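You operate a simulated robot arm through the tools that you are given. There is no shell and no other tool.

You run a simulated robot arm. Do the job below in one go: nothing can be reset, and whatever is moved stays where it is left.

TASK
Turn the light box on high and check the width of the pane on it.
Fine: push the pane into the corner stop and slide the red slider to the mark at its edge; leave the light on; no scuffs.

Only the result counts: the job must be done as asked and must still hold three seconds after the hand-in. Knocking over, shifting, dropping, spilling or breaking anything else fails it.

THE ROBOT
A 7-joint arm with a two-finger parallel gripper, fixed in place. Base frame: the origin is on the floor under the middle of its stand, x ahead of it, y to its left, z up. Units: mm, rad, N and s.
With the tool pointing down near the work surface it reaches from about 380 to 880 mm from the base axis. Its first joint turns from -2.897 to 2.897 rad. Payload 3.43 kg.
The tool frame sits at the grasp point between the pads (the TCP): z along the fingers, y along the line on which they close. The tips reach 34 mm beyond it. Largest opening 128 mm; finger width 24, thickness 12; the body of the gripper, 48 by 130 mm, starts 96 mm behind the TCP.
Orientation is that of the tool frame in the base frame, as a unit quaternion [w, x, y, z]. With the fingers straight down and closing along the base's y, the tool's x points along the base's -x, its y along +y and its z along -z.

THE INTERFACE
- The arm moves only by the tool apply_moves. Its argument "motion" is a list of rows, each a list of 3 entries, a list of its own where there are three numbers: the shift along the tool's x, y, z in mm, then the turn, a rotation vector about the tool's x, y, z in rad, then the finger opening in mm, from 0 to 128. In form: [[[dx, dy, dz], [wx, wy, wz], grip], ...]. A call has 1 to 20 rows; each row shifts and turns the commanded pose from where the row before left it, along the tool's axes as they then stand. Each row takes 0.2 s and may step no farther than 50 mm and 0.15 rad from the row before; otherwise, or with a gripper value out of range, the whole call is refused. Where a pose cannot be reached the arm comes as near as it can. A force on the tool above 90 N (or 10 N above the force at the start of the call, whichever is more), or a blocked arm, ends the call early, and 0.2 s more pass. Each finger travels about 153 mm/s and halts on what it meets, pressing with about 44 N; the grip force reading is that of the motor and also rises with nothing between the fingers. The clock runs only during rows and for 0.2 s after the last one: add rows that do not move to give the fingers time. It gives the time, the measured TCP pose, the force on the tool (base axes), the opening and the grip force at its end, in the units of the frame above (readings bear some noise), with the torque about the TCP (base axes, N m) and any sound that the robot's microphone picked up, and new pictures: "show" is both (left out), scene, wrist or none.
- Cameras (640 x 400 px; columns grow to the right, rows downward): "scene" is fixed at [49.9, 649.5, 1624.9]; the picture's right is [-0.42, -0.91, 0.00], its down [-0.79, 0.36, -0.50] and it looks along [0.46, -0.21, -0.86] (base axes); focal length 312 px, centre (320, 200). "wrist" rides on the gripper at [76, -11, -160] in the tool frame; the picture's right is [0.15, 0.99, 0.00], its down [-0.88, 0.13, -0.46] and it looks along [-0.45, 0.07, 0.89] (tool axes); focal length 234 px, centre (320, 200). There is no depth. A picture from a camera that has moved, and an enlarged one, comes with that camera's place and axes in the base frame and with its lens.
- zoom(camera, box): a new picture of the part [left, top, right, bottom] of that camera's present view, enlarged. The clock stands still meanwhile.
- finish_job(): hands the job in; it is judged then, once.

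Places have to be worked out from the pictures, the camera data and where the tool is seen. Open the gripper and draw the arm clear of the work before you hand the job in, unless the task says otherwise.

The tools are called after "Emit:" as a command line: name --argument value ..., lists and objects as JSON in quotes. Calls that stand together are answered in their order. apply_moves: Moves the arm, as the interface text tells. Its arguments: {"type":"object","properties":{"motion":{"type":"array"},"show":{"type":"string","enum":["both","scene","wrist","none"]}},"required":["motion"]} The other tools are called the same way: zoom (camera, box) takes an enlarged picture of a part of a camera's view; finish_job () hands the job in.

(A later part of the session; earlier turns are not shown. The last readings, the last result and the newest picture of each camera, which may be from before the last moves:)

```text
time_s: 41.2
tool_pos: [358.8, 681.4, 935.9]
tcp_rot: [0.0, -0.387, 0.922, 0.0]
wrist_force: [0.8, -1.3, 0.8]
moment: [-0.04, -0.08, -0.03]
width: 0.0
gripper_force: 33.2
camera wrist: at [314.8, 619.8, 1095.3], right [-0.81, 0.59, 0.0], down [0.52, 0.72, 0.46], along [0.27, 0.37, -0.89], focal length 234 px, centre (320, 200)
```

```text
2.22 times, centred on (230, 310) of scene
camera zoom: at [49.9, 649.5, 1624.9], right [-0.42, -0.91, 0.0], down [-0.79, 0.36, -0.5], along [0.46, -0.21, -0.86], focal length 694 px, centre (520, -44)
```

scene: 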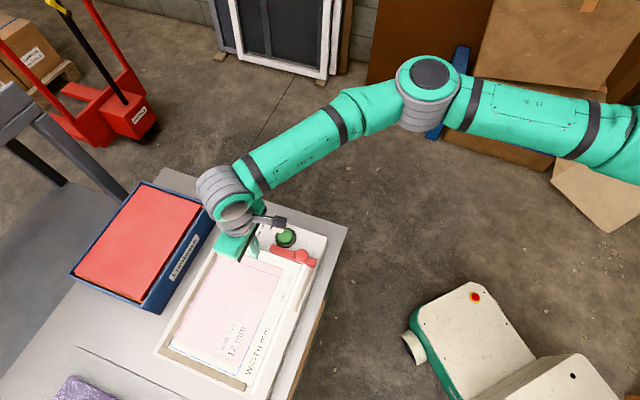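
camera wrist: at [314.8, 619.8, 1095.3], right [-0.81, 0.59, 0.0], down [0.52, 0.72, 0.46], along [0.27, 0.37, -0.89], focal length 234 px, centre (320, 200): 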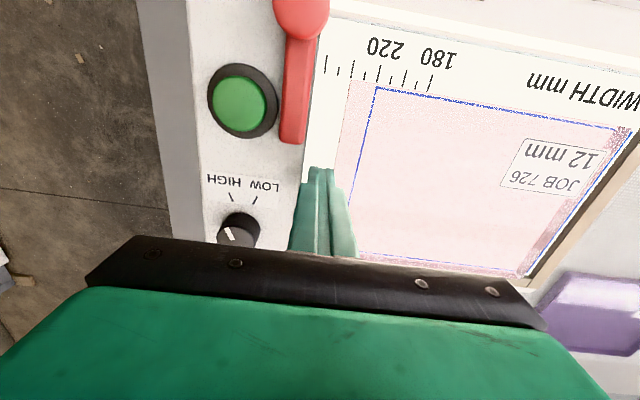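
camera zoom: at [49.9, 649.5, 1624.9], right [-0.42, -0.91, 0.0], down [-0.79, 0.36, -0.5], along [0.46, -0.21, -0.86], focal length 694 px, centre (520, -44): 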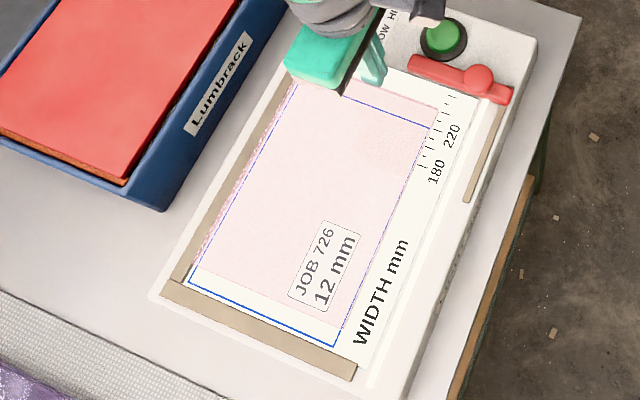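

The pane is sliding toward the near stop at about 1.5 N, with some 17 mm to go. Continuing.

Emit:
apply_moves --motion '[[[0, 2, 0], [0, 0, 0], 0], [[0, 2, 0], [0, 0, 0], 0], [[0, 2, 0], [0, 0, 0], 0], [[0, 2, 0], [0, 0, 0], 0], [[0, 2, 0], [0, 0, 0], 0], [[0, 2, 0], [0, 0, 0], 0]]' --show "wrist"

Emit:
zoom --camera "wrist" --box '[320, 20, 640, 220]'

Emit:
zoom --camera "scene" --box '[150, 300, 270, 400]'

```text
time_s: 42.6
tool_pos: [350.1, 689.3, 936.8]
tcp_rot: [0.0, -0.386, 0.922, -0.001]
wrist_force: [1.3, -1.3, 2.3]
moment: [-0.06, -0.07, 0.04]
width: 0.0
gripper_force: 32.5
camera wrist: at [306.1, 627.8, 1095.3], right [-0.81, 0.59, 0.0], down [0.52, 0.72, 0.46], along [0.27, 0.37, -0.89], focal length 234 px, centre (320, 200)
```

wrist: 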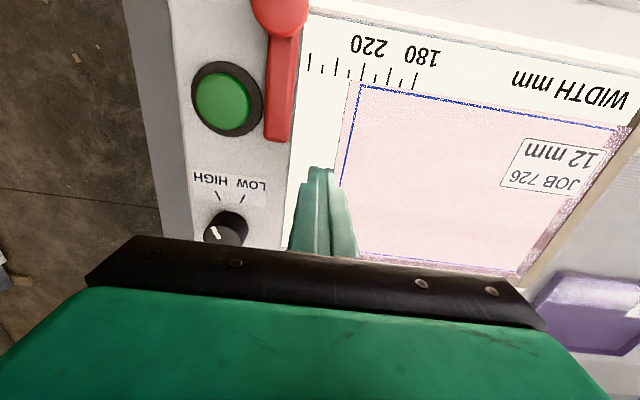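

```text
2.00 times, centred on (480, 120) of wrist
camera zoom: at [306.1, 627.8, 1095.3], right [-0.81, 0.59, 0.0], down [0.52, 0.72, 0.46], along [0.27, 0.37, -0.89], focal length 468 px, centre (0, 360)
```

zoom: 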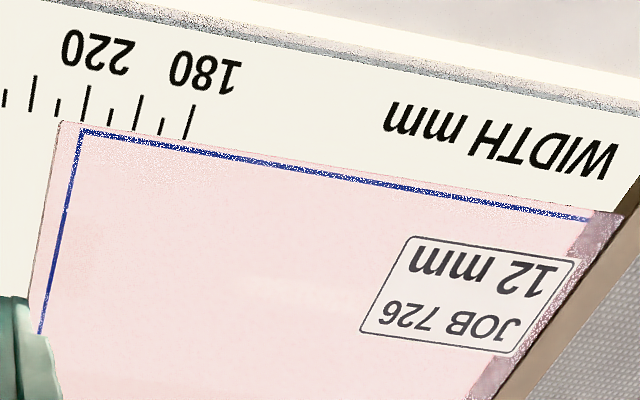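

```text
4.00 times, centred on (210, 350) of scene
camera zoom: at [49.9, 649.5, 1624.9], right [-0.42, -0.91, 0.0], down [-0.79, 0.36, -0.5], along [0.46, -0.21, -0.86], focal length 1249 px, centre (760, -400)
```

zoom: 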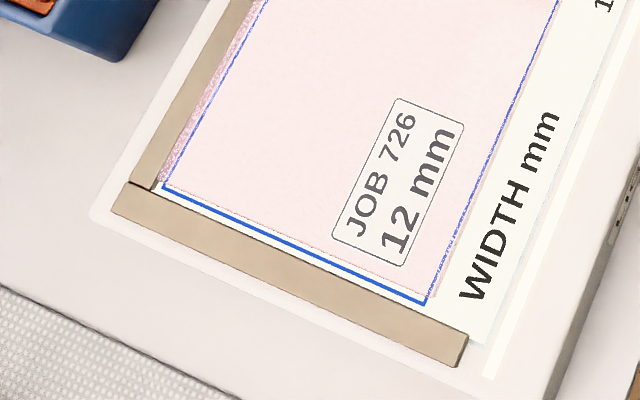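

The near edge is now about 3–5 mm from the near stop. I'll continue in 0.7–1 mm steps until the force rises.

Emit:
apply_moves --motion '[[[0, 1, 0], [0, 0, 0], 0], [[0, 1, 0], [0, 0, 0], 0], [[0, 0.7, 0], [0, 0, 0], 0], [[0, 0, 0], [0, 0, 0], 0]]' --show "none"

Emit:
zoom --camera "scene" --box '[150, 300, 270, 400]'

```text
time_s: 43.6
tool_pos: [348.4, 691.6, 936.3]
tcp_rot: [0.0, -0.386, 0.922, 0.0]
wrist_force: [1.3, -1.1, 0.1]
moment: [-0.02, -0.01, -0.03]
width: 0.0
gripper_force: 33.4
```

```text
4.00 times, centred on (210, 350) of scene
camera zoom: at [49.9, 649.5, 1624.9], right [-0.42, -0.91, 0.0], down [-0.79, 0.36, -0.5], along [0.46, -0.21, -0.86], focal length 1249 px, centre (760, -400)
```

zoom: 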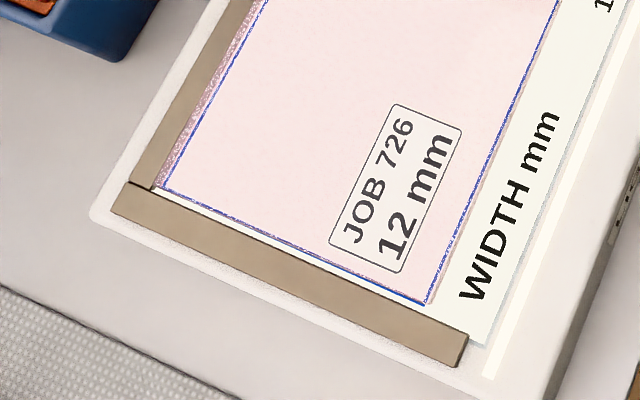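

The near edge is over the blue line, with a thin gap to the stop remaining. I'll use 0.5 mm steps.

Emit:
apply_moves --motion '[[[0, 0.5, 0], [0, 0, 0], 0], [[0, 0.5, 0], [0, 0, 0], 0], [[0, 0.5, 0], [0, 0, 0], 0], [[0, 0, 0], [0, 0, 0], 0]]' --show "none"

Emit:
zoom --camera "scene" --box '[150, 310, 270, 400]'

```text
time_s: 44.6
tool_pos: [347.9, 692.3, 935.8]
tcp_rot: [0.0, -0.387, 0.922, 0.0]
wrist_force: [1.7, -1.3, -0.4]
moment: [-0.03, -0.02, 0.02]
width: 0.0
gripper_force: 32.4
```

```text
4.44 times, centred on (210, 355) of scene
camera zoom: at [49.9, 649.5, 1624.9], right [-0.42, -0.91, 0.0], down [-0.79, 0.36, -0.5], along [0.46, -0.21, -0.86], focal length 1388 px, centre (809, -489)
```

zoom: 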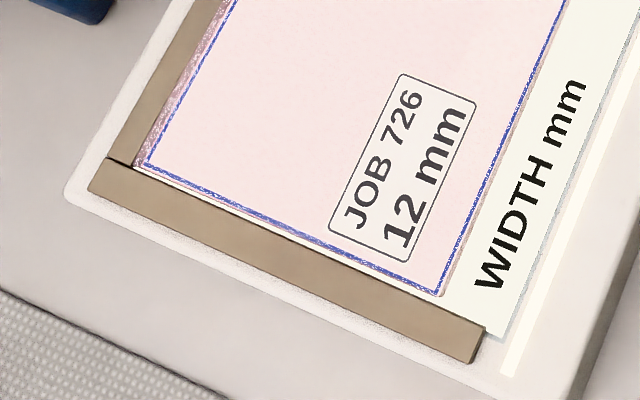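

Emit:
apply_moves --motion '[[[0, 0.5, 0], [0, 0, 0], 0], [[0, 0.5, 0], [0, 0, 0], 0], [[0, 0.5, 0], [0, 0, 0], 0], [[0, 0, 0], [0, 0, 0], 0]]' --show "none"

Emit:
zoom --camera "scene" --box '[150, 310, 270, 400]'

```text
time_s: 45.6
tool_pos: [346.6, 694.1, 936.8]
tcp_rot: [0.001, -0.387, 0.922, 0.0]
wrist_force: [1.2, -1.4, 2.0]
moment: [0.0, -0.03, 0.03]
width: 0.0
gripper_force: 32.4
```

```text
4.44 times, centred on (210, 355) of scene
camera zoom: at [49.9, 649.5, 1624.9], right [-0.42, -0.91, 0.0], down [-0.79, 0.36, -0.5], along [0.46, -0.21, -0.86], focal length 1388 px, centre (809, -489)
```

zoom: 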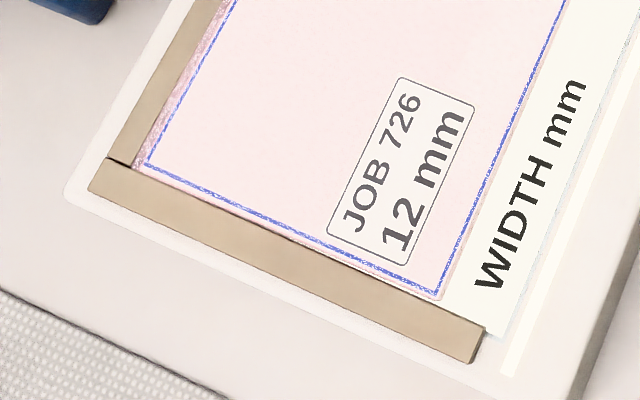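

The force is still only about 2 N and the gap is nearly closed. Two more half-millimetre steps.

Emit:
apply_moves --motion '[[[0, 0.5, 0], [0, 0, 0], 0], [[0, 0.5, 0], [0, 0, 0], 0], [[0, 0, 0], [0, 0, 0], 0]]' --show "none"

Emit:
zoom --camera "scene" --box '[150, 310, 270, 400]'

```text
time_s: 46.4
tool_pos: [345.9, 693.9, 935.7]
tcp_rot: [0.0, -0.387, 0.922, -0.001]
wrist_force: [5.0, -10.5, 2.9]
moment: [-0.24, -0.12, 0.01]
width: 0.1
gripper_force: 32.7
```

```text
4.44 times, centred on (210, 355) of scene
camera zoom: at [49.9, 649.5, 1624.9], right [-0.42, -0.91, 0.0], down [-0.79, 0.36, -0.5], along [0.46, -0.21, -0.86], focal length 1388 px, centre (809, -489)
```

zoom: 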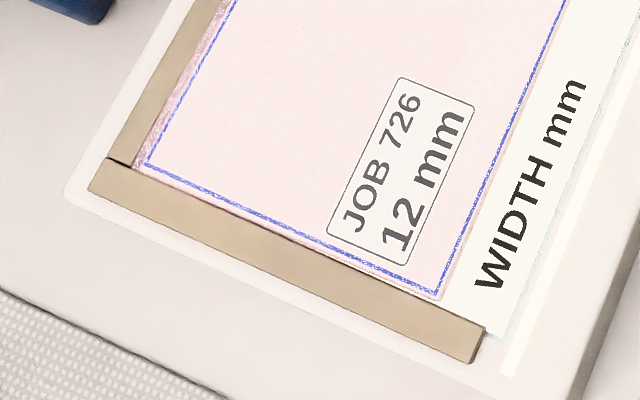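

The force rose to about 11 N, so contact with the near stop is made. I'll inspect both ends of the stops for residual gaps.

Emit:
zoom --camera "scene" --box '[220, 355, 260, 395]'

Emit:
zoom --camera "scene" --box '[160, 325, 200, 365]'

Emit:
zoom --camera "scene" --box '[195, 235, 255, 285]'

Emit:
zoom --camera "wrist" --box '[320, 20, 640, 280]'

```text
10.00 times, centred on (240, 375) of scene
camera zoom: at [49.9, 649.5, 1624.9], right [-0.42, -0.91, 0.0], down [-0.79, 0.36, -0.5], along [0.46, -0.21, -0.86], focal length 3123 px, centre (1120, -1550)
```

zoom: 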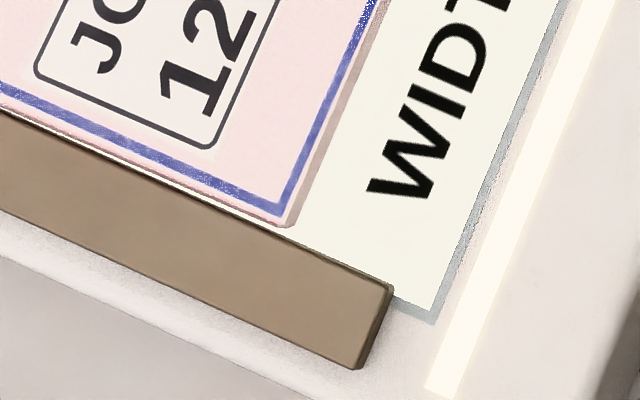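

```text
10.00 times, centred on (180, 345) of scene
camera zoom: at [49.9, 649.5, 1624.9], right [-0.42, -0.91, 0.0], down [-0.79, 0.36, -0.5], along [0.46, -0.21, -0.86], focal length 3123 px, centre (1720, -1250)
```

zoom: 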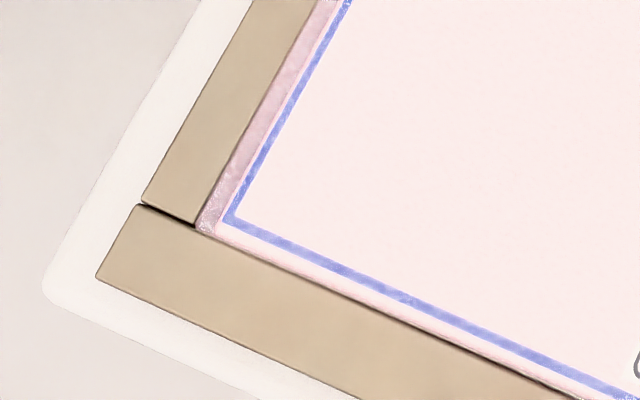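

```text
8.00 times, centred on (225, 260) of scene
camera zoom: at [49.9, 649.5, 1624.9], right [-0.42, -0.91, 0.0], down [-0.79, 0.36, -0.5], along [0.46, -0.21, -0.86], focal length 2498 px, centre (1080, -280)
```

zoom: 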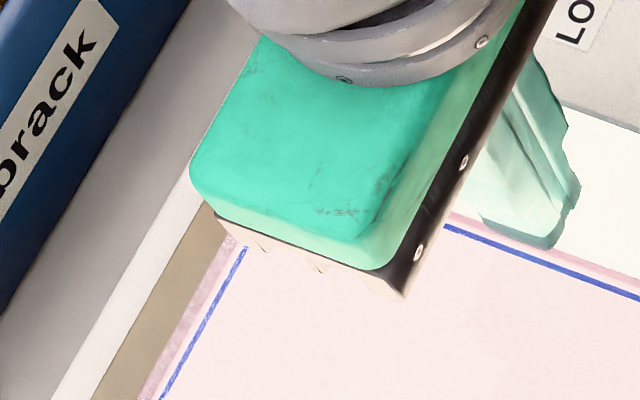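

```text
1.54 times, centred on (480, 150) of wrist
camera zoom: at [301.8, 632.4, 1095.3], right [-0.81, 0.59, 0.0], down [0.52, 0.72, 0.46], along [0.27, 0.37, -0.89], focal length 360 px, centre (74, 277)
```

zoom: 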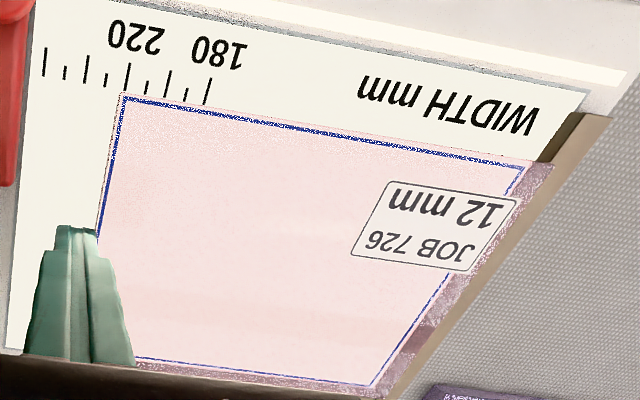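

The near-left corner touches the stop, but there is about a 1.5 mm wedge gap at the near-right end, so the pane is turned very slightly. I'll back off, lift over, and push the far edge further right to square it up.

Emit:
apply_moves --motion '[[[0, -4, 0], [0, 0, 0], 0], [[0, 0, -20], [0, 0, 0], 0], [[22, 0, 0], [0, 0, 0], 0], [[22, 0, 0], [0, 0, 0], 0], [[0, 0, 12], [0, 0, 0], 0], [[0, 0, 8], [0, 0, 0], 0], [[0, 0, 0], [0, 0, 0], 0]]' --show "wrist"

Emit:
zoom --camera "wrist" --box '[250, 100, 410, 240]'

```text
time_s: 48.0
tool_pos: [318.5, 660.0, 937.0]
tcp_rot: [0.0, -0.387, 0.922, 0.0]
wrist_force: [0.7, 0.4, 0.2]
moment: [-0.03, 0.04, 0.03]
width: 0.0
gripper_force: 32.8
camera wrist: at [273.9, 598.7, 1095.6], right [-0.81, 0.59, 0.0], down [0.52, 0.72, 0.46], along [0.27, 0.37, -0.89], focal length 234 px, centre (320, 200)
```

wrist: 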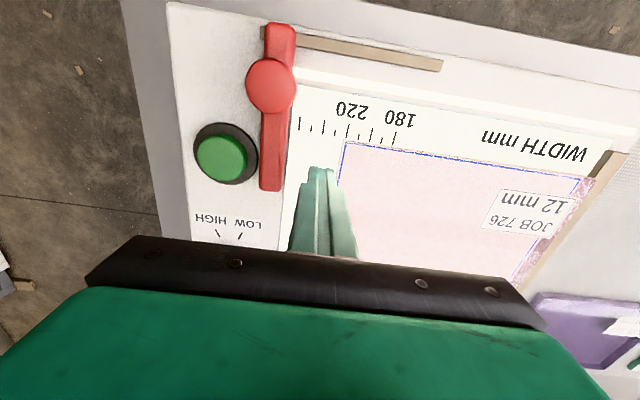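

```text
2.86 times, centred on (330, 170) of wrist
camera zoom: at [273.9, 598.7, 1095.6], right [-0.81, 0.59, 0.0], down [0.52, 0.72, 0.46], along [0.27, 0.37, -0.89], focal length 669 px, centre (291, 286)
```

zoom: 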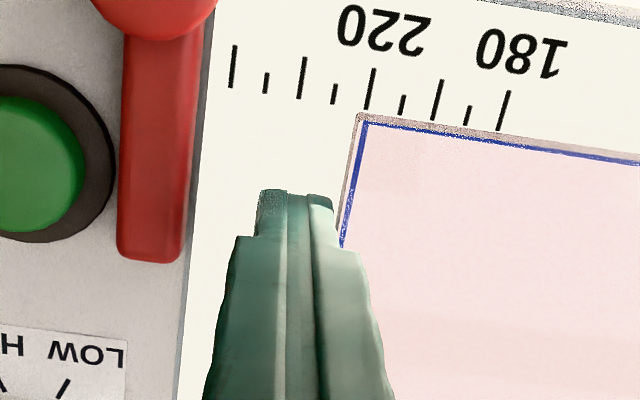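

The pane's far edge now lines up with the 220 tick. I'll push gently on this right-hand part of the edge until the force rises.

Emit:
apply_moves --motion '[[[0, 1, 0], [0, 0, 0], 0], [[0, 1, 0], [0, 0, 0], 0], [[0, 0.7, 0], [0, 0, 0], 0], [[0, 0.7, 0], [0, 0, 0], 0], [[0, 0.5, 0], [0, 0, 0], 0], [[0, 0, 0], [0, 0, 0], 0]]' --show "none"

Emit:
zoom --camera "scene" --box '[220, 355, 260, 395]'

Emit:
zoom --camera "wrist" --box '[250, 100, 410, 240]'

```text
time_s: 49.4
tool_pos: [314.6, 661.9, 936.0]
tcp_rot: [0.0, -0.387, 0.922, -0.001]
wrist_force: [2.1, -5.3, 0.6]
moment: [-0.15, -0.09, 0.04]
width: 0.0
gripper_force: 33.1
```

```text
10.00 times, centred on (240, 375) of scene
camera zoom: at [49.9, 649.5, 1624.9], right [-0.42, -0.91, 0.0], down [-0.79, 0.36, -0.5], along [0.46, -0.21, -0.86], focal length 3123 px, centre (1120, -1550)
```

zoom: 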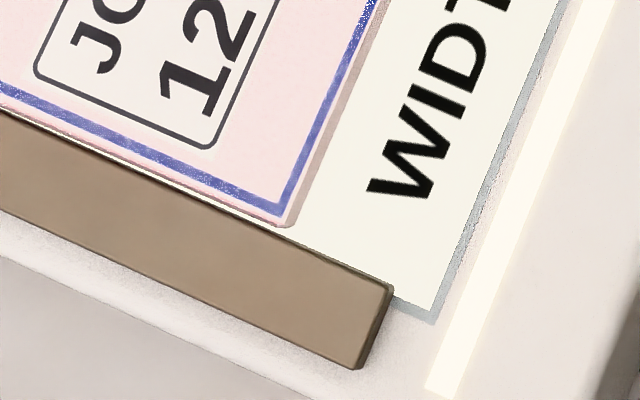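

```text
2.86 times, centred on (330, 170) of wrist
camera zoom: at [271.0, 600.9, 1095.3], right [-0.81, 0.59, 0.0], down [0.52, 0.72, 0.46], along [0.27, 0.37, -0.89], focal length 669 px, centre (291, 286)
```

zoom: 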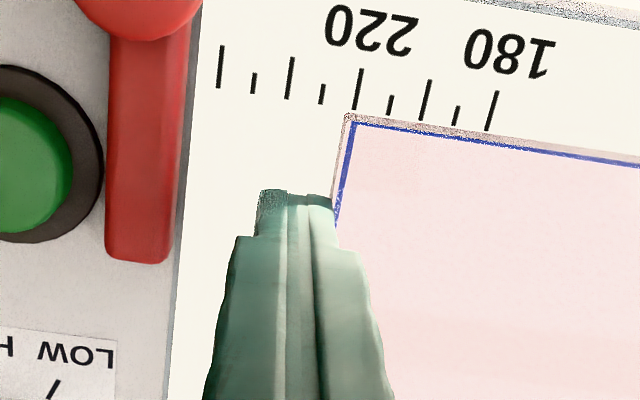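

The force is building (about 6 N). I'll add a little more to seat the right end, then compare.

Emit:
apply_moves --motion '[[[0, 0.5, 0], [0, 0, 0], 0], [[0, 0.3, 0], [0, 0, 0], 0], [[0, 0, 0], [0, 0, 0], 0]]' --show "none"

Emit:
zoom --camera "scene" --box '[220, 355, 260, 395]'

Emit:
zoom --camera "scene" --box '[160, 325, 200, 365]'

```text
time_s: 50.2
tool_pos: [314.8, 663.4, 936.7]
tcp_rot: [0.0, -0.386, 0.922, 0.0]
wrist_force: [4.7, -5.8, 1.0]
moment: [-0.17, -0.11, -0.08]
width: 0.0
gripper_force: 33.0
```

```text
10.00 times, centred on (240, 375) of scene
camera zoom: at [49.9, 649.5, 1624.9], right [-0.42, -0.91, 0.0], down [-0.79, 0.36, -0.5], along [0.46, -0.21, -0.86], focal length 3123 px, centre (1120, -1550)
```

zoom: 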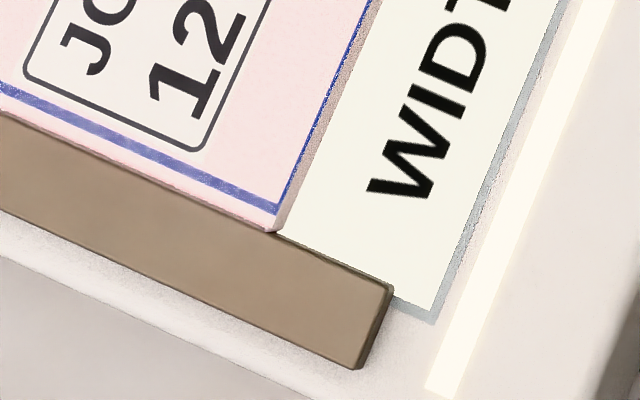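

```text
10.00 times, centred on (180, 345) of scene
camera zoom: at [49.9, 649.5, 1624.9], right [-0.42, -0.91, 0.0], down [-0.79, 0.36, -0.5], along [0.46, -0.21, -0.86], focal length 3123 px, centre (1720, -1250)
```

zoom: 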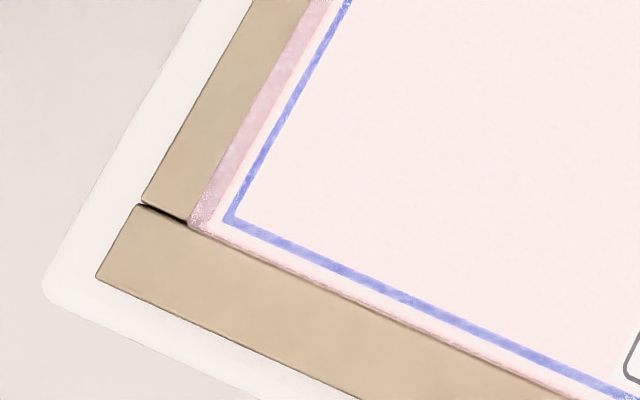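

The near edge is now flush with the stop along its whole length. I'll back off, rise, and check the left edge along the left stop.

Emit:
apply_moves --motion '[[[0, -4, 0], [0, 0, 0], 0], [[0, 0, -25], [0, 0, 0], 0], [[20, -10, -20], [0, 0, 0], 0], [[30, -10, -20], [0, 0, 0], 0], [[0, 0, 0], [0, 0, 0], 0]]' --show "both"

Emit:
zoom --camera "scene" --box '[150, 220, 310, 400]'

Emit:
zoom --camera "scene" --box '[195, 235, 255, 285]'

Emit:
zoom --camera "scene" --box '[160, 310, 220, 365]'

Emit:
zoom --camera "wrist" --box '[240, 60, 500, 260]'

```text
time_s: 51.4
tool_pos: [297.1, 609.9, 1001.3]
tcp_rot: [0.0, -0.386, 0.922, 0.0]
wrist_force: [0.4, 0.8, 0.1]
moment: [-0.02, -0.05, 0.0]
width: 0.0
gripper_force: 33.2
camera wrist: at [252.5, 548.8, 1160.0], right [-0.81, 0.59, 0.0], down [0.52, 0.72, 0.46], along [0.27, 0.37, -0.89], focal length 234 px, centre (320, 200)
```

scene: 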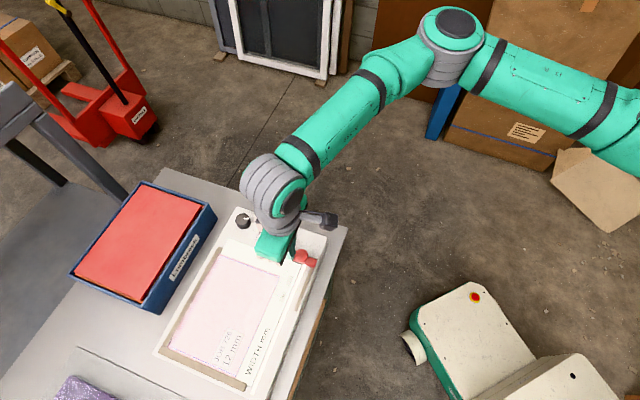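
wrist: 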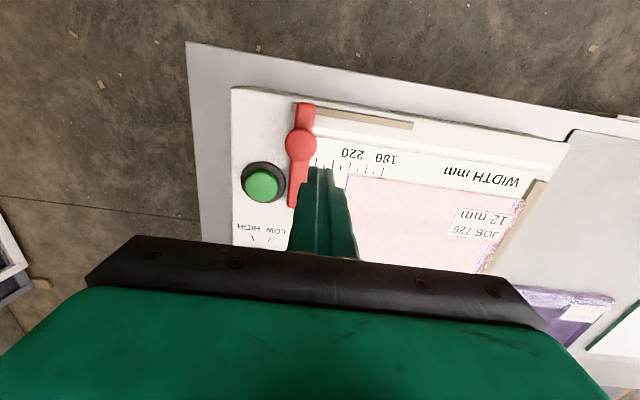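

```text
2.22 times, centred on (230, 310) of scene
camera zoom: at [49.9, 649.5, 1624.9], right [-0.42, -0.91, 0.0], down [-0.79, 0.36, -0.5], along [0.46, -0.21, -0.86], focal length 694 px, centre (520, -44)
```

zoom: 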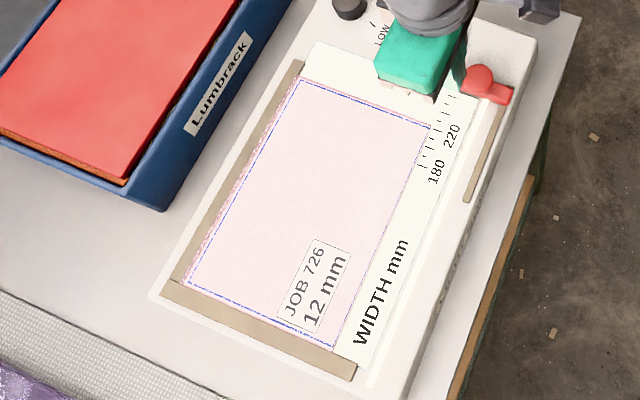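

```text
8.00 times, centred on (225, 260) of scene
camera zoom: at [49.9, 649.5, 1624.9], right [-0.42, -0.91, 0.0], down [-0.79, 0.36, -0.5], along [0.46, -0.21, -0.86], focal length 2498 px, centre (1080, -280)
```

zoom: 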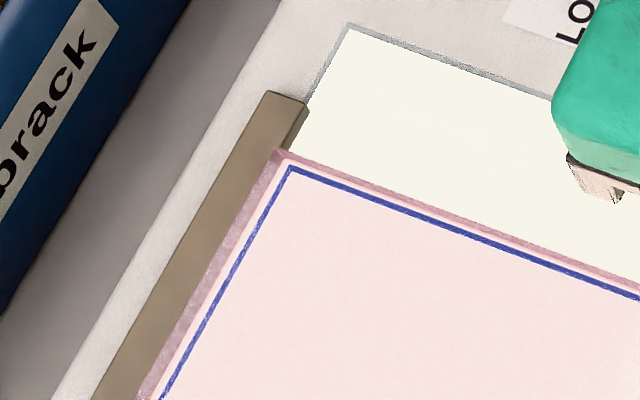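

```text
7.27 times, centred on (190, 338) of scene
camera zoom: at [49.9, 649.5, 1624.9], right [-0.42, -0.91, 0.0], down [-0.79, 0.36, -0.5], along [0.46, -0.21, -0.86], focal length 2271 px, centre (1266, -800)
```

zoom: 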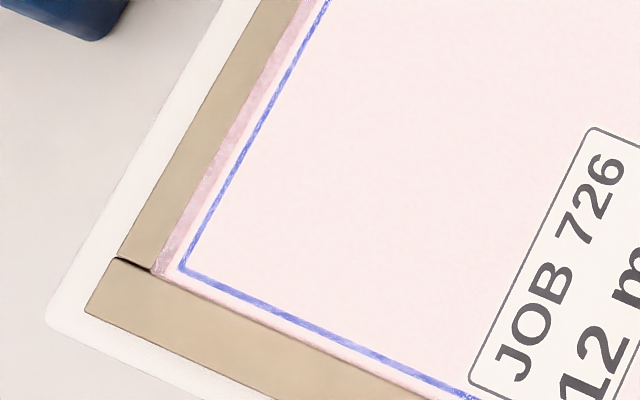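

```text
2.00 times, centred on (370, 160) of wrist
camera zoom: at [252.5, 548.8, 1160.0], right [-0.81, 0.59, 0.0], down [0.52, 0.72, 0.46], along [0.27, 0.37, -0.89], focal length 468 px, centre (220, 280)
```

zoom: 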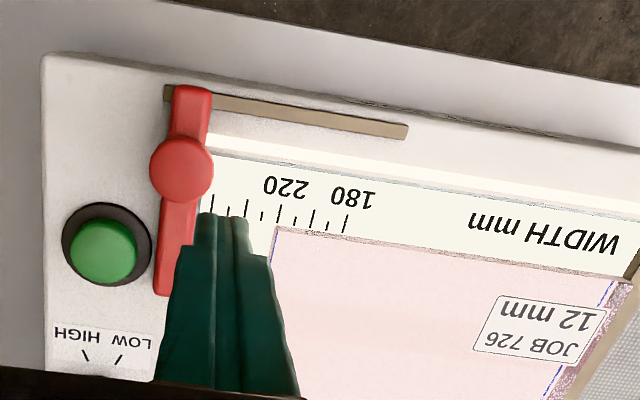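

The pane looks flush at both stops. To be sure about the left stop after the squaring push, I'll do one light confirming push on the right edge near its middle.

Emit:
apply_moves --motion '[[[0.4, 45, 0], [0, 0, 0], 0], [[0.4, 45, 0], [0, 0, 0], 0], [[0.5, 45, 0], [0, 0, 0], 0], [[0, 0, 30], [0, 0, 0], 0], [[0, 0, 20], [0, 0, 0], 0], [[0, 0, 10], [0, 0, 0], 0], [[0, 0, 5], [0, 0, 0], 0], [[0, 0, 0], [0, 0, 0], 0], [[0, 0, 0], [0, 0, 0], 0]]' --show "wrist"

Emit:
zoom --camera "wrist" --box '[240, 110, 400, 230]'

```text
time_s: 53.4
tool_pos: [198.4, 704.5, 936.3]
tcp_rot: [0.0, -0.387, 0.922, -0.001]
wrist_force: [0.0, 0.7, 0.7]
moment: [0.0, 0.01, -0.01]
width: 0.0
gripper_force: 33.2
camera wrist: at [154.9, 643.0, 1094.9], right [-0.81, 0.59, 0.0], down [0.52, 0.72, 0.46], along [0.27, 0.37, -0.89], focal length 234 px, centre (320, 200)
```

wrist: 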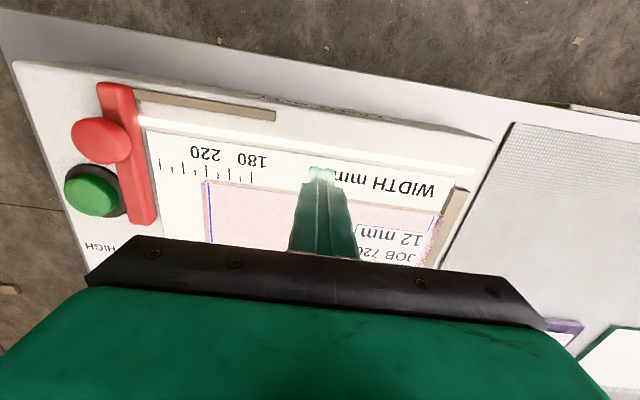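

```text
3.33 times, centred on (320, 170) of wrist
camera zoom: at [154.9, 643.0, 1094.9], right [-0.81, 0.59, 0.0], down [0.52, 0.72, 0.46], along [0.27, 0.37, -0.89], focal length 781 px, centre (320, 300)
```

zoom: 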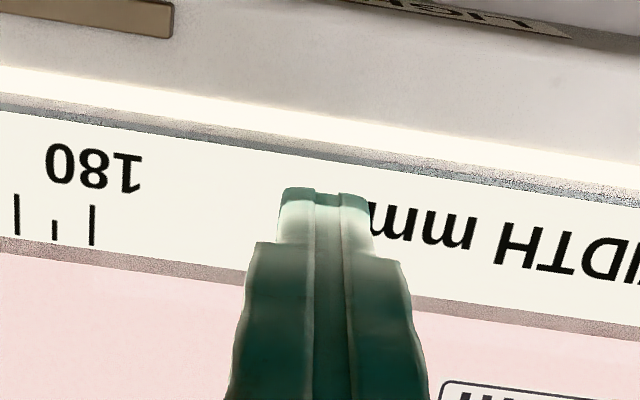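

I'm beside the right edge with about a 5 mm gap. Light push now.

Emit:
apply_moves --motion '[[[-1, 0, 0], [0, 0, 0], 0], [[-1, 0, 0], [0, 0, 0], 0], [[-1, 0, 0], [0, 0, 0], 0], [[-1, 0, 0], [0, 0, 0], 0], [[-0.5, 0, 0], [0, 0, 0], 0], [[-0.5, 0, 0], [0, 0, 0], 0], [[0, 0, 0], [0, 0, 0], 0]]' --show "none"

Emit:
zoom --camera "scene" --box '[195, 235, 255, 285]'

Emit:
zoom --camera "wrist" --box '[240, 110, 400, 230]'

```text
time_s: 55.0
tool_pos: [202.9, 707.7, 936.3]
tcp_rot: [0.0, -0.387, 0.922, 0.0]
wrist_force: [0.7, 0.1, -1.1]
moment: [0.03, 0.03, -0.04]
width: 0.0
gripper_force: 33.3
```

```text
8.00 times, centred on (225, 260) of scene
camera zoom: at [49.9, 649.5, 1624.9], right [-0.42, -0.91, 0.0], down [-0.79, 0.36, -0.5], along [0.46, -0.21, -0.86], focal length 2498 px, centre (1080, -280)
```

zoom: 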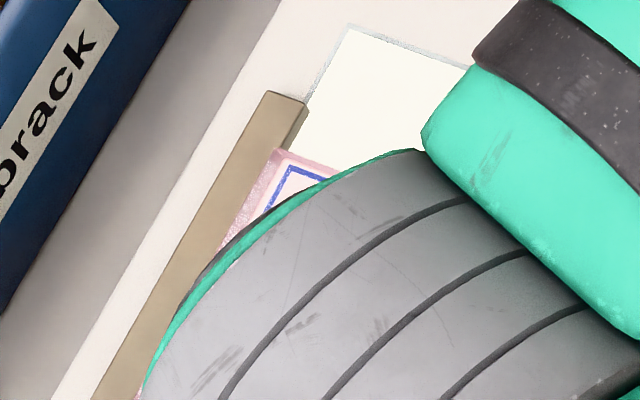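

```text
3.33 times, centred on (320, 170) of wrist
camera zoom: at [158.1, 646.4, 1095.1], right [-0.81, 0.59, 0.0], down [0.52, 0.72, 0.46], along [0.27, 0.37, -0.89], focal length 781 px, centre (320, 300)
```

zoom: 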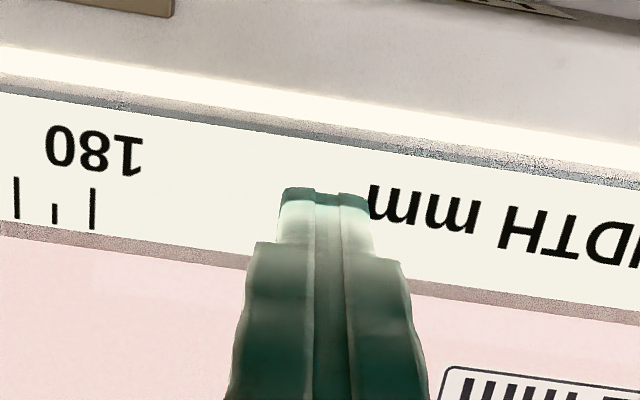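

No contact force yet, so I'll continue in half-millimetre steps.

Emit:
apply_moves --motion '[[[-0.5, 0, 0], [0, 0, 0], 0], [[-0.5, 0, 0], [0, 0, 0], 0], [[-0.5, 0, 0], [0, 0, 0], 0], [[0, 0, 0], [0, 0, 0], 0]]' --show "none"

```text
time_s: 56.0
tool_pos: [203.0, 708.1, 935.8]
tcp_rot: [0.0, -0.387, 0.922, 0.0]
wrist_force: [-6.8, -14.4, 1.2]
moment: [-0.5, 0.09, -0.07]
width: 0.2
gripper_force: 32.8
```

The force rose at the same place as before (r≈−647), so the pane is flush on the left stop. I'll back off, lift, and go over the slider knob with the fingers open; I put it at about (301, 583), top z≈932, about 31 mm across.

Emit:
apply_moves --motion '[[[4, 0, 0], [0, 0, 0], 0], [[0, 0, -35], [0, 0, 0], 0], [[0, 0, -30], [0, 0, 0], 0], [[4.1, -39.3, 0], [0, 0, 0], 0], [[4.1, -39.3, 0], [0, 0, 0], 0], [[4.1, -39.3, 0], [0, 0, 0], 20], [[4.1, -39.3, 0], [0, 0, 0], 60], [[0, 0, 0], [0, 0, 0], 64], [[0, 0, 0], [0, 0, 0], 64]]' --show "both"

Emit:
zoom --camera "wrist" --box '[250, 110, 390, 230]'

Emit:
zoom --camera "scene" --box '[220, 350, 260, 390]'

Emit:
zoom --camera "scene" --box '[195, 235, 255, 285]'

Emit:
zoom --camera "scene" --box '[240, 230, 330, 290]'

```text
time_s: 58.0
tool_pos: [302.7, 584.5, 1002.0]
tcp_rot: [0.0, -0.387, 0.922, 0.001]
wrist_force: [-0.1, -0.3, 0.5]
moment: [0.0, -0.01, -0.02]
width: 64.0
gripper_force: 0.1
camera wrist: at [258.0, 523.0, 1160.9], right [-0.81, 0.59, 0.0], down [0.52, 0.72, 0.46], along [0.27, 0.37, -0.89], focal length 234 px, centre (320, 200)
```

scene: 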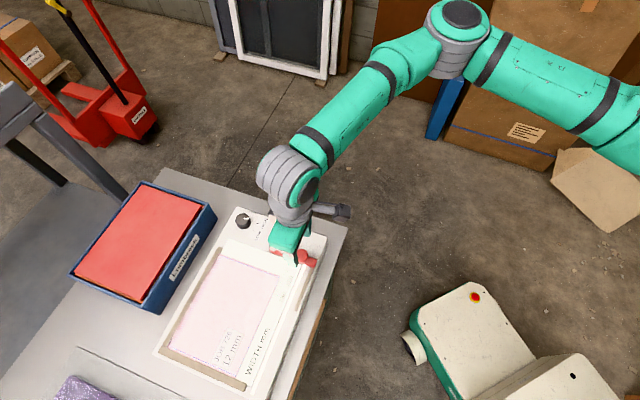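
wrist: 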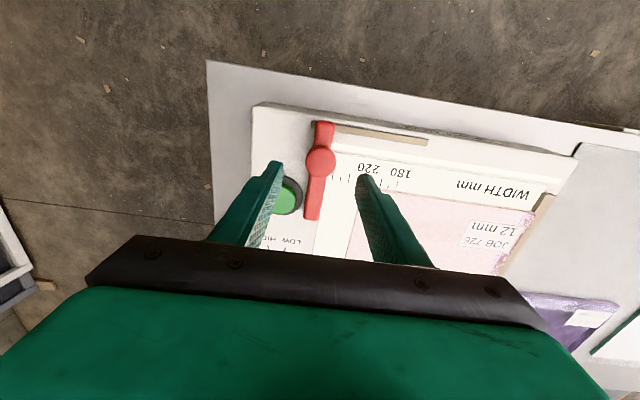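

```text
3.33 times, centred on (320, 170) of wrist
camera zoom: at [258.0, 523.0, 1160.9], right [-0.81, 0.59, 0.0], down [0.52, 0.72, 0.46], along [0.27, 0.37, -0.89], focal length 781 px, centre (320, 300)
```

zoom: 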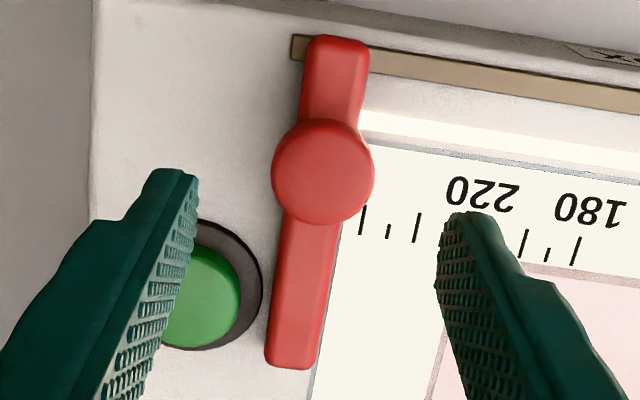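

```text
10.00 times, centred on (240, 370) of scene
camera zoom: at [49.9, 649.5, 1624.9], right [-0.42, -0.91, 0.0], down [-0.79, 0.36, -0.5], along [0.46, -0.21, -0.86], focal length 3123 px, centre (1120, -1500)
```

zoom: 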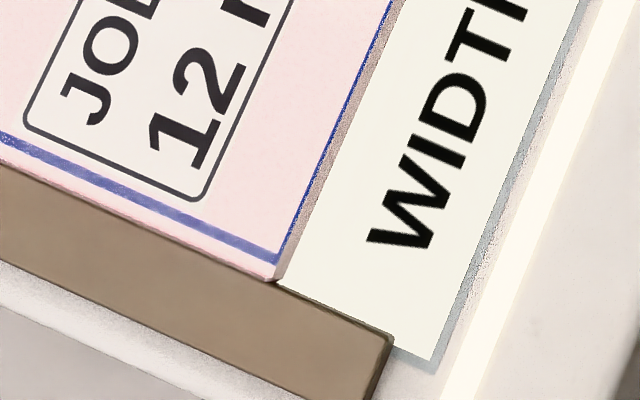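

```text
8.00 times, centred on (225, 260) of scene
camera zoom: at [49.9, 649.5, 1624.9], right [-0.42, -0.91, 0.0], down [-0.79, 0.36, -0.5], along [0.46, -0.21, -0.86], focal length 2498 px, centre (1080, -280)
```

zoom: 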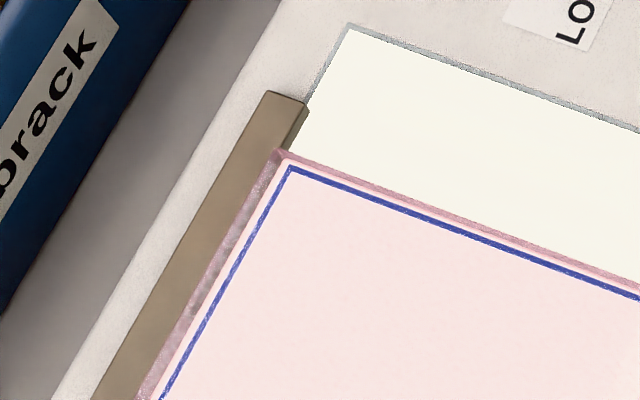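

```text
6.67 times, centred on (285, 260) of scene
camera zoom: at [49.9, 649.5, 1624.9], right [-0.42, -0.91, 0.0], down [-0.79, 0.36, -0.5], along [0.46, -0.21, -0.86], focal length 2082 px, centre (553, -200)
```

zoom: 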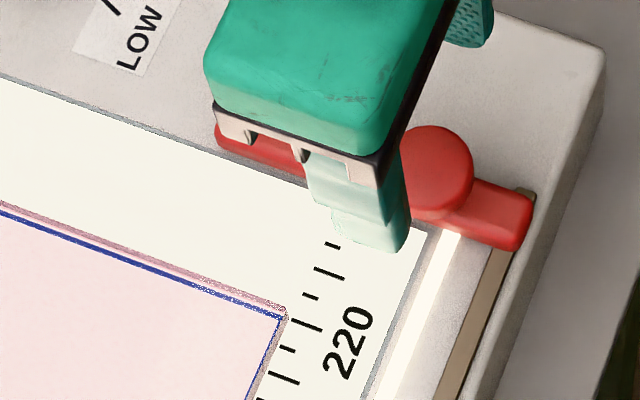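

The pane is flush in the corner at both ends, and its far edge meets the 220 tick. The slider knob is centred to within about 2 mm; I'll correct and lower the open fingers around it, staying above the bar.

Emit:
apply_moves --motion '[[[2.3, 0.8, 20], [0, 0, 0], 60], [[0, 0, 20], [0, 0, 0], 56], [[0, 0, 8], [0, 0, 0], 52], [[0, 0, 3], [0, 0, 0], 48], [[0, 0, 0], [0, 0, 0], 44], [[0, 0, 0], [0, 0, 0], 44]]' --show "both"

Emit:
zoom --camera "wrist" --box '[250, 110, 390, 230]'

Emit:
zoom --camera "scene" --box '[260, 230, 340, 290]'

```text
time_s: 59.4
tool_pos: [299.3, 583.7, 950.3]
tcp_rot: [0.001, -0.387, 0.922, -0.001]
wrist_force: [-0.4, -0.1, 0.2]
moment: [-0.01, 0.02, 0.0]
width: 43.9
gripper_force: 0.1
camera wrist: at [255.2, 522.0, 1109.6], right [-0.81, 0.59, 0.0], down [0.52, 0.72, 0.46], along [0.27, 0.37, -0.89], focal length 234 px, centre (320, 200)
```

scene: 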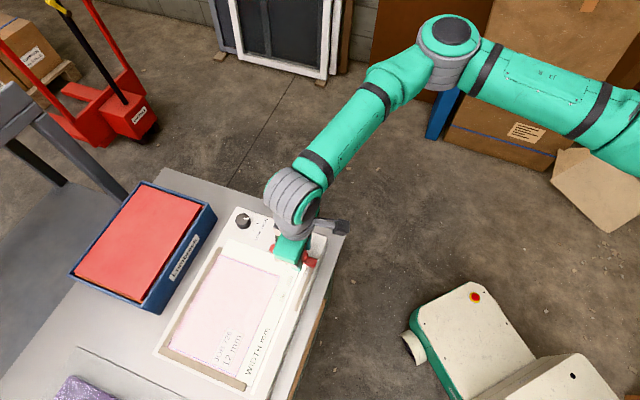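
wrist: 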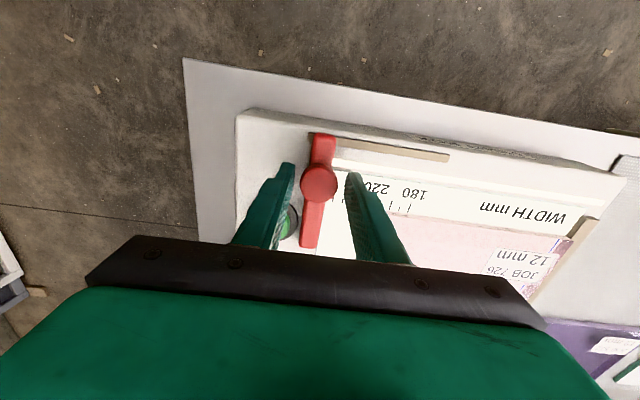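

```text
3.33 times, centred on (320, 170) of wrist
camera zoom: at [255.2, 522.0, 1109.6], right [-0.81, 0.59, 0.0], down [0.52, 0.72, 0.46], along [0.27, 0.37, -0.89], focal length 781 px, centre (320, 300)
```

zoom: 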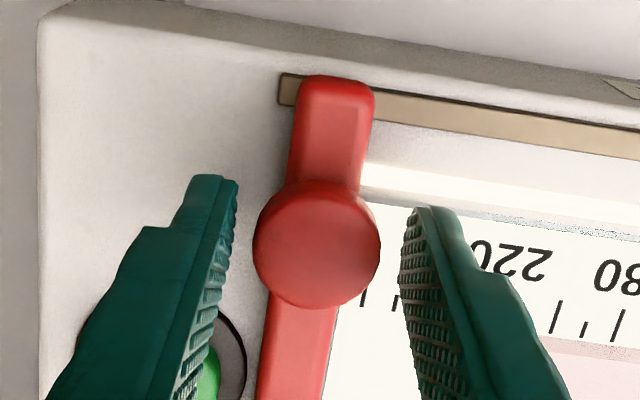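

```text
6.67 times, centred on (300, 260) of scene
camera zoom: at [49.9, 649.5, 1624.9], right [-0.42, -0.91, 0.0], down [-0.79, 0.36, -0.5], along [0.46, -0.21, -0.86], focal length 2082 px, centre (453, -200)
```

zoom: 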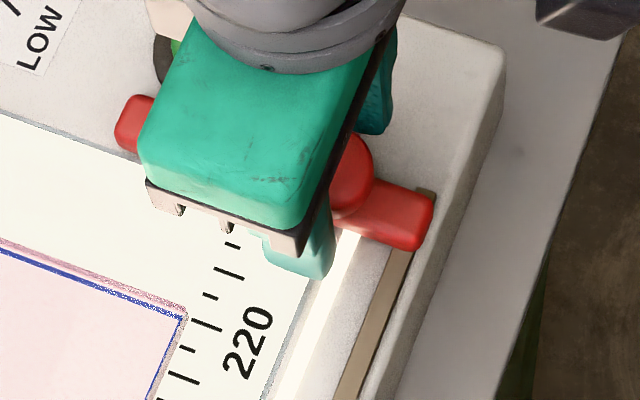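

The fingers are balanced around the knob, which measures about 31 mm. I'll grip it and slide about 40 mm toward the pane in steps, watching the force.

Emit:
apply_moves --motion '[[[0, 0, 0], [0, 0, 0], 38], [[0, 0, 0], [0, 0, 0], 34], [[0, 0, 0], [0, 0, 0], 31], [[0, 0, 0], [0, 0, 0], 29], [[0, 0, 0], [0, 0, 0], 29], [[0, 2, 0], [0, 0, 0], 29], [[0, 2, 0], [0, 0, 0], 29], [[0, 0, 0], [0, 0, 0], 29]]' --show "wrist"

Emit:
zoom --camera "wrist" --box '[250, 110, 390, 230]'

```text
time_s: 61.2
tool_pos: [296.5, 585.9, 949.2]
tcp_rot: [0.001, -0.386, 0.922, 0.0]
wrist_force: [-3.8, -3.1, 4.0]
moment: [0.24, -0.84, 0.3]
width: 30.9
gripper_force: 45.4
camera wrist: at [253.3, 524.1, 1109.6], right [-0.81, 0.59, 0.0], down [0.52, 0.72, 0.46], along [0.27, 0.37, -0.89], focal length 234 px, centre (320, 200)
```

wrist: 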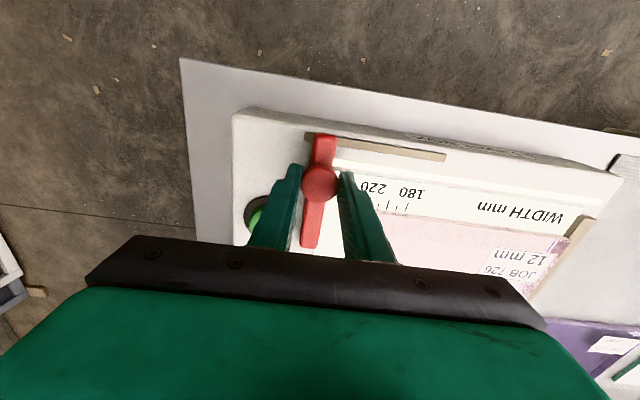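

```text
3.33 times, centred on (320, 170) of wrist
camera zoom: at [253.3, 524.1, 1109.6], right [-0.81, 0.59, 0.0], down [0.52, 0.72, 0.46], along [0.27, 0.37, -0.89], focal length 781 px, centre (320, 300)
```

zoom: 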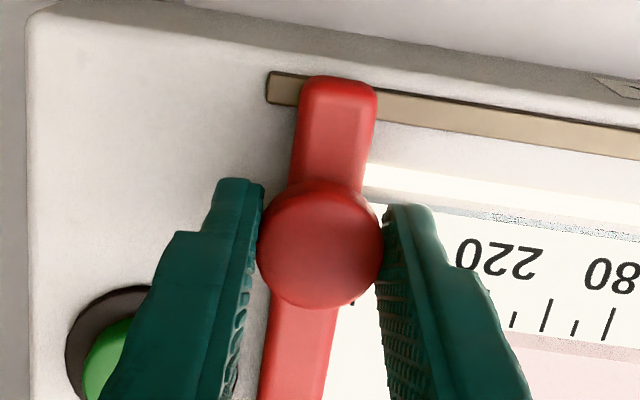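

The slider moves freely in my grip. I'll slide another 36 mm and then look closely before the final approach to the pane edge.

Emit:
apply_moves --motion '[[[0, 3, 0], [0, 0, 0], 29], [[0, 3, 0], [0, 0, 0], 29], [[0, 3, 0], [0, 0, 0], 29], [[0, 3, 0], [0, 0, 0], 29], [[0, 3, 0], [0, 0, 0], 29], [[0, 3, 0], [0, 0, 0], 29], [[0, 3, 0], [0, 0, 0], 29], [[0, 3, 0], [0, 0, 0], 29], [[0, 3, 0], [0, 0, 0], 29], [[0, 3, 0], [0, 0, 0], 29], [[0, 3, 0], [0, 0, 0], 29], [[0, 3, 0], [0, 0, 0], 29], [[0, 0, 0], [0, 0, 0], 29]]' --show "both"

Emit:
zoom --camera "wrist" --box '[250, 110, 390, 230]'

Emit:
zoom --camera "scene" --box '[220, 230, 320, 300]'

```text
time_s: 64.0
tool_pos: [270.6, 611.4, 950.7]
tcp_rot: [0.0, -0.386, 0.922, 0.0]
wrist_force: [10.0, 9.9, 8.0]
moment: [0.0, -0.73, -0.02]
width: 30.8
gripper_force: 45.4
camera wrist: at [227.0, 549.9, 1109.5], right [-0.81, 0.59, 0.0], down [0.52, 0.72, 0.46], along [0.27, 0.37, -0.89], focal length 234 px, centre (320, 200)
```

scene: 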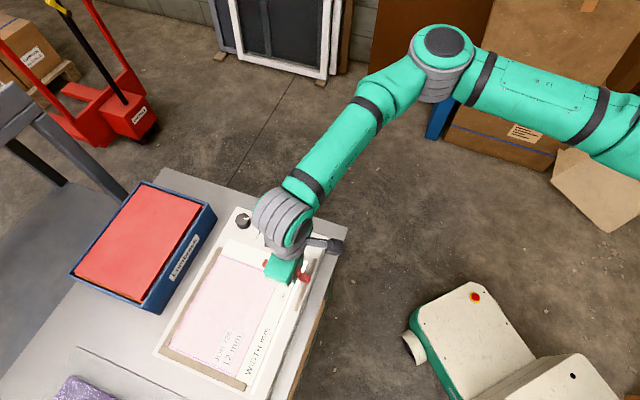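
wrist: 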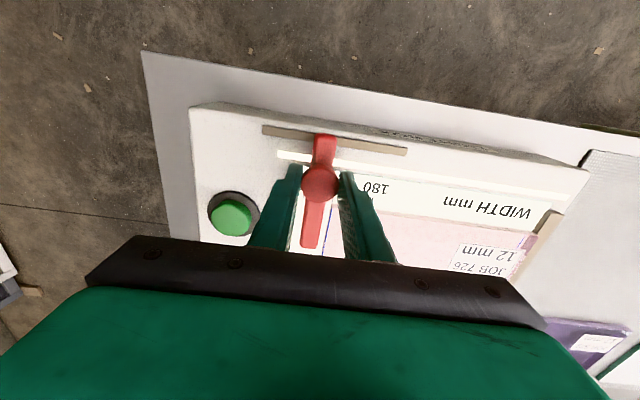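

```text
3.33 times, centred on (320, 170) of wrist
camera zoom: at [227.0, 549.9, 1109.5], right [-0.81, 0.59, 0.0], down [0.52, 0.72, 0.46], along [0.27, 0.37, -0.89], focal length 781 px, centre (320, 300)
```

zoom: 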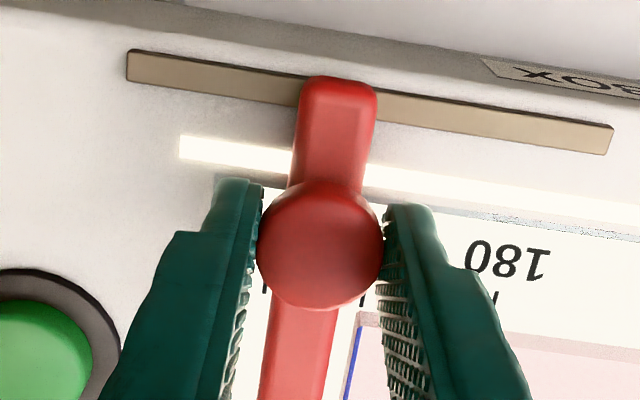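

```text
5.71 times, centred on (270, 265) of scene
camera zoom: at [49.9, 649.5, 1624.9], right [-0.42, -0.91, 0.0], down [-0.79, 0.36, -0.5], along [0.46, -0.21, -0.86], focal length 1784 px, centre (606, -171)
```

zoom: 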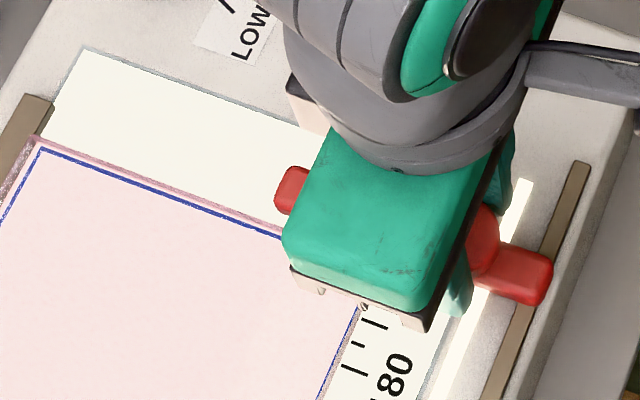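

The slider is about 6 mm from the pane edge, and a sideways load of about 14 N has built up from a slight misalignment with the rail. I'll relieve it with a small shift before the final approach.

Emit:
apply_moves --motion '[[[-0.3, 0, -0.3], [0, 0, 0], 29], [[0, 0, 0], [0, 0, 0], 29]]' --show "none"

Emit:
zoom --camera "wrist" --box '[290, 170, 370, 250]'

```text
time_s: 64.6
tool_pos: [271.6, 611.4, 948.6]
tcp_rot: [0.0, -0.387, 0.922, 0.0]
wrist_force: [9.4, 9.9, 5.3]
moment: [0.17, -0.75, 0.04]
width: 30.8
gripper_force: 44.8
```

```text
5.00 times, centred on (330, 210) of wrist
camera zoom: at [227.1, 550.0, 1109.5], right [-0.81, 0.59, 0.0], down [0.52, 0.72, 0.46], along [0.27, 0.37, -0.89], focal length 1171 px, centre (270, 150)
```

zoom: 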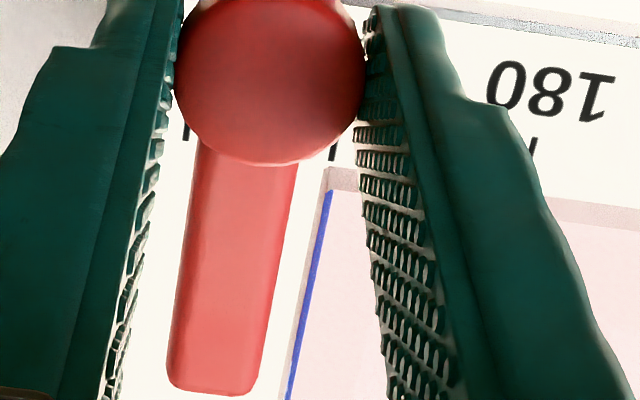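

The side load is still about 13.7 N; I'll shift a little more toward the rail-free side and re-read.

Emit:
apply_moves --motion '[[[-0.7, 0, -0.2], [0, 0, 0], 29], [[0, 0, 0], [0, 0, 0], 29]]' --show "none"

```text
time_s: 65.2
tool_pos: [271.6, 612.1, 950.3]
tcp_rot: [0.0, -0.388, 0.922, 0.001]
wrist_force: [6.9, 7.6, 4.0]
moment: [-0.06, -0.55, 0.01]
width: 31.0
gripper_force: 44.5
```

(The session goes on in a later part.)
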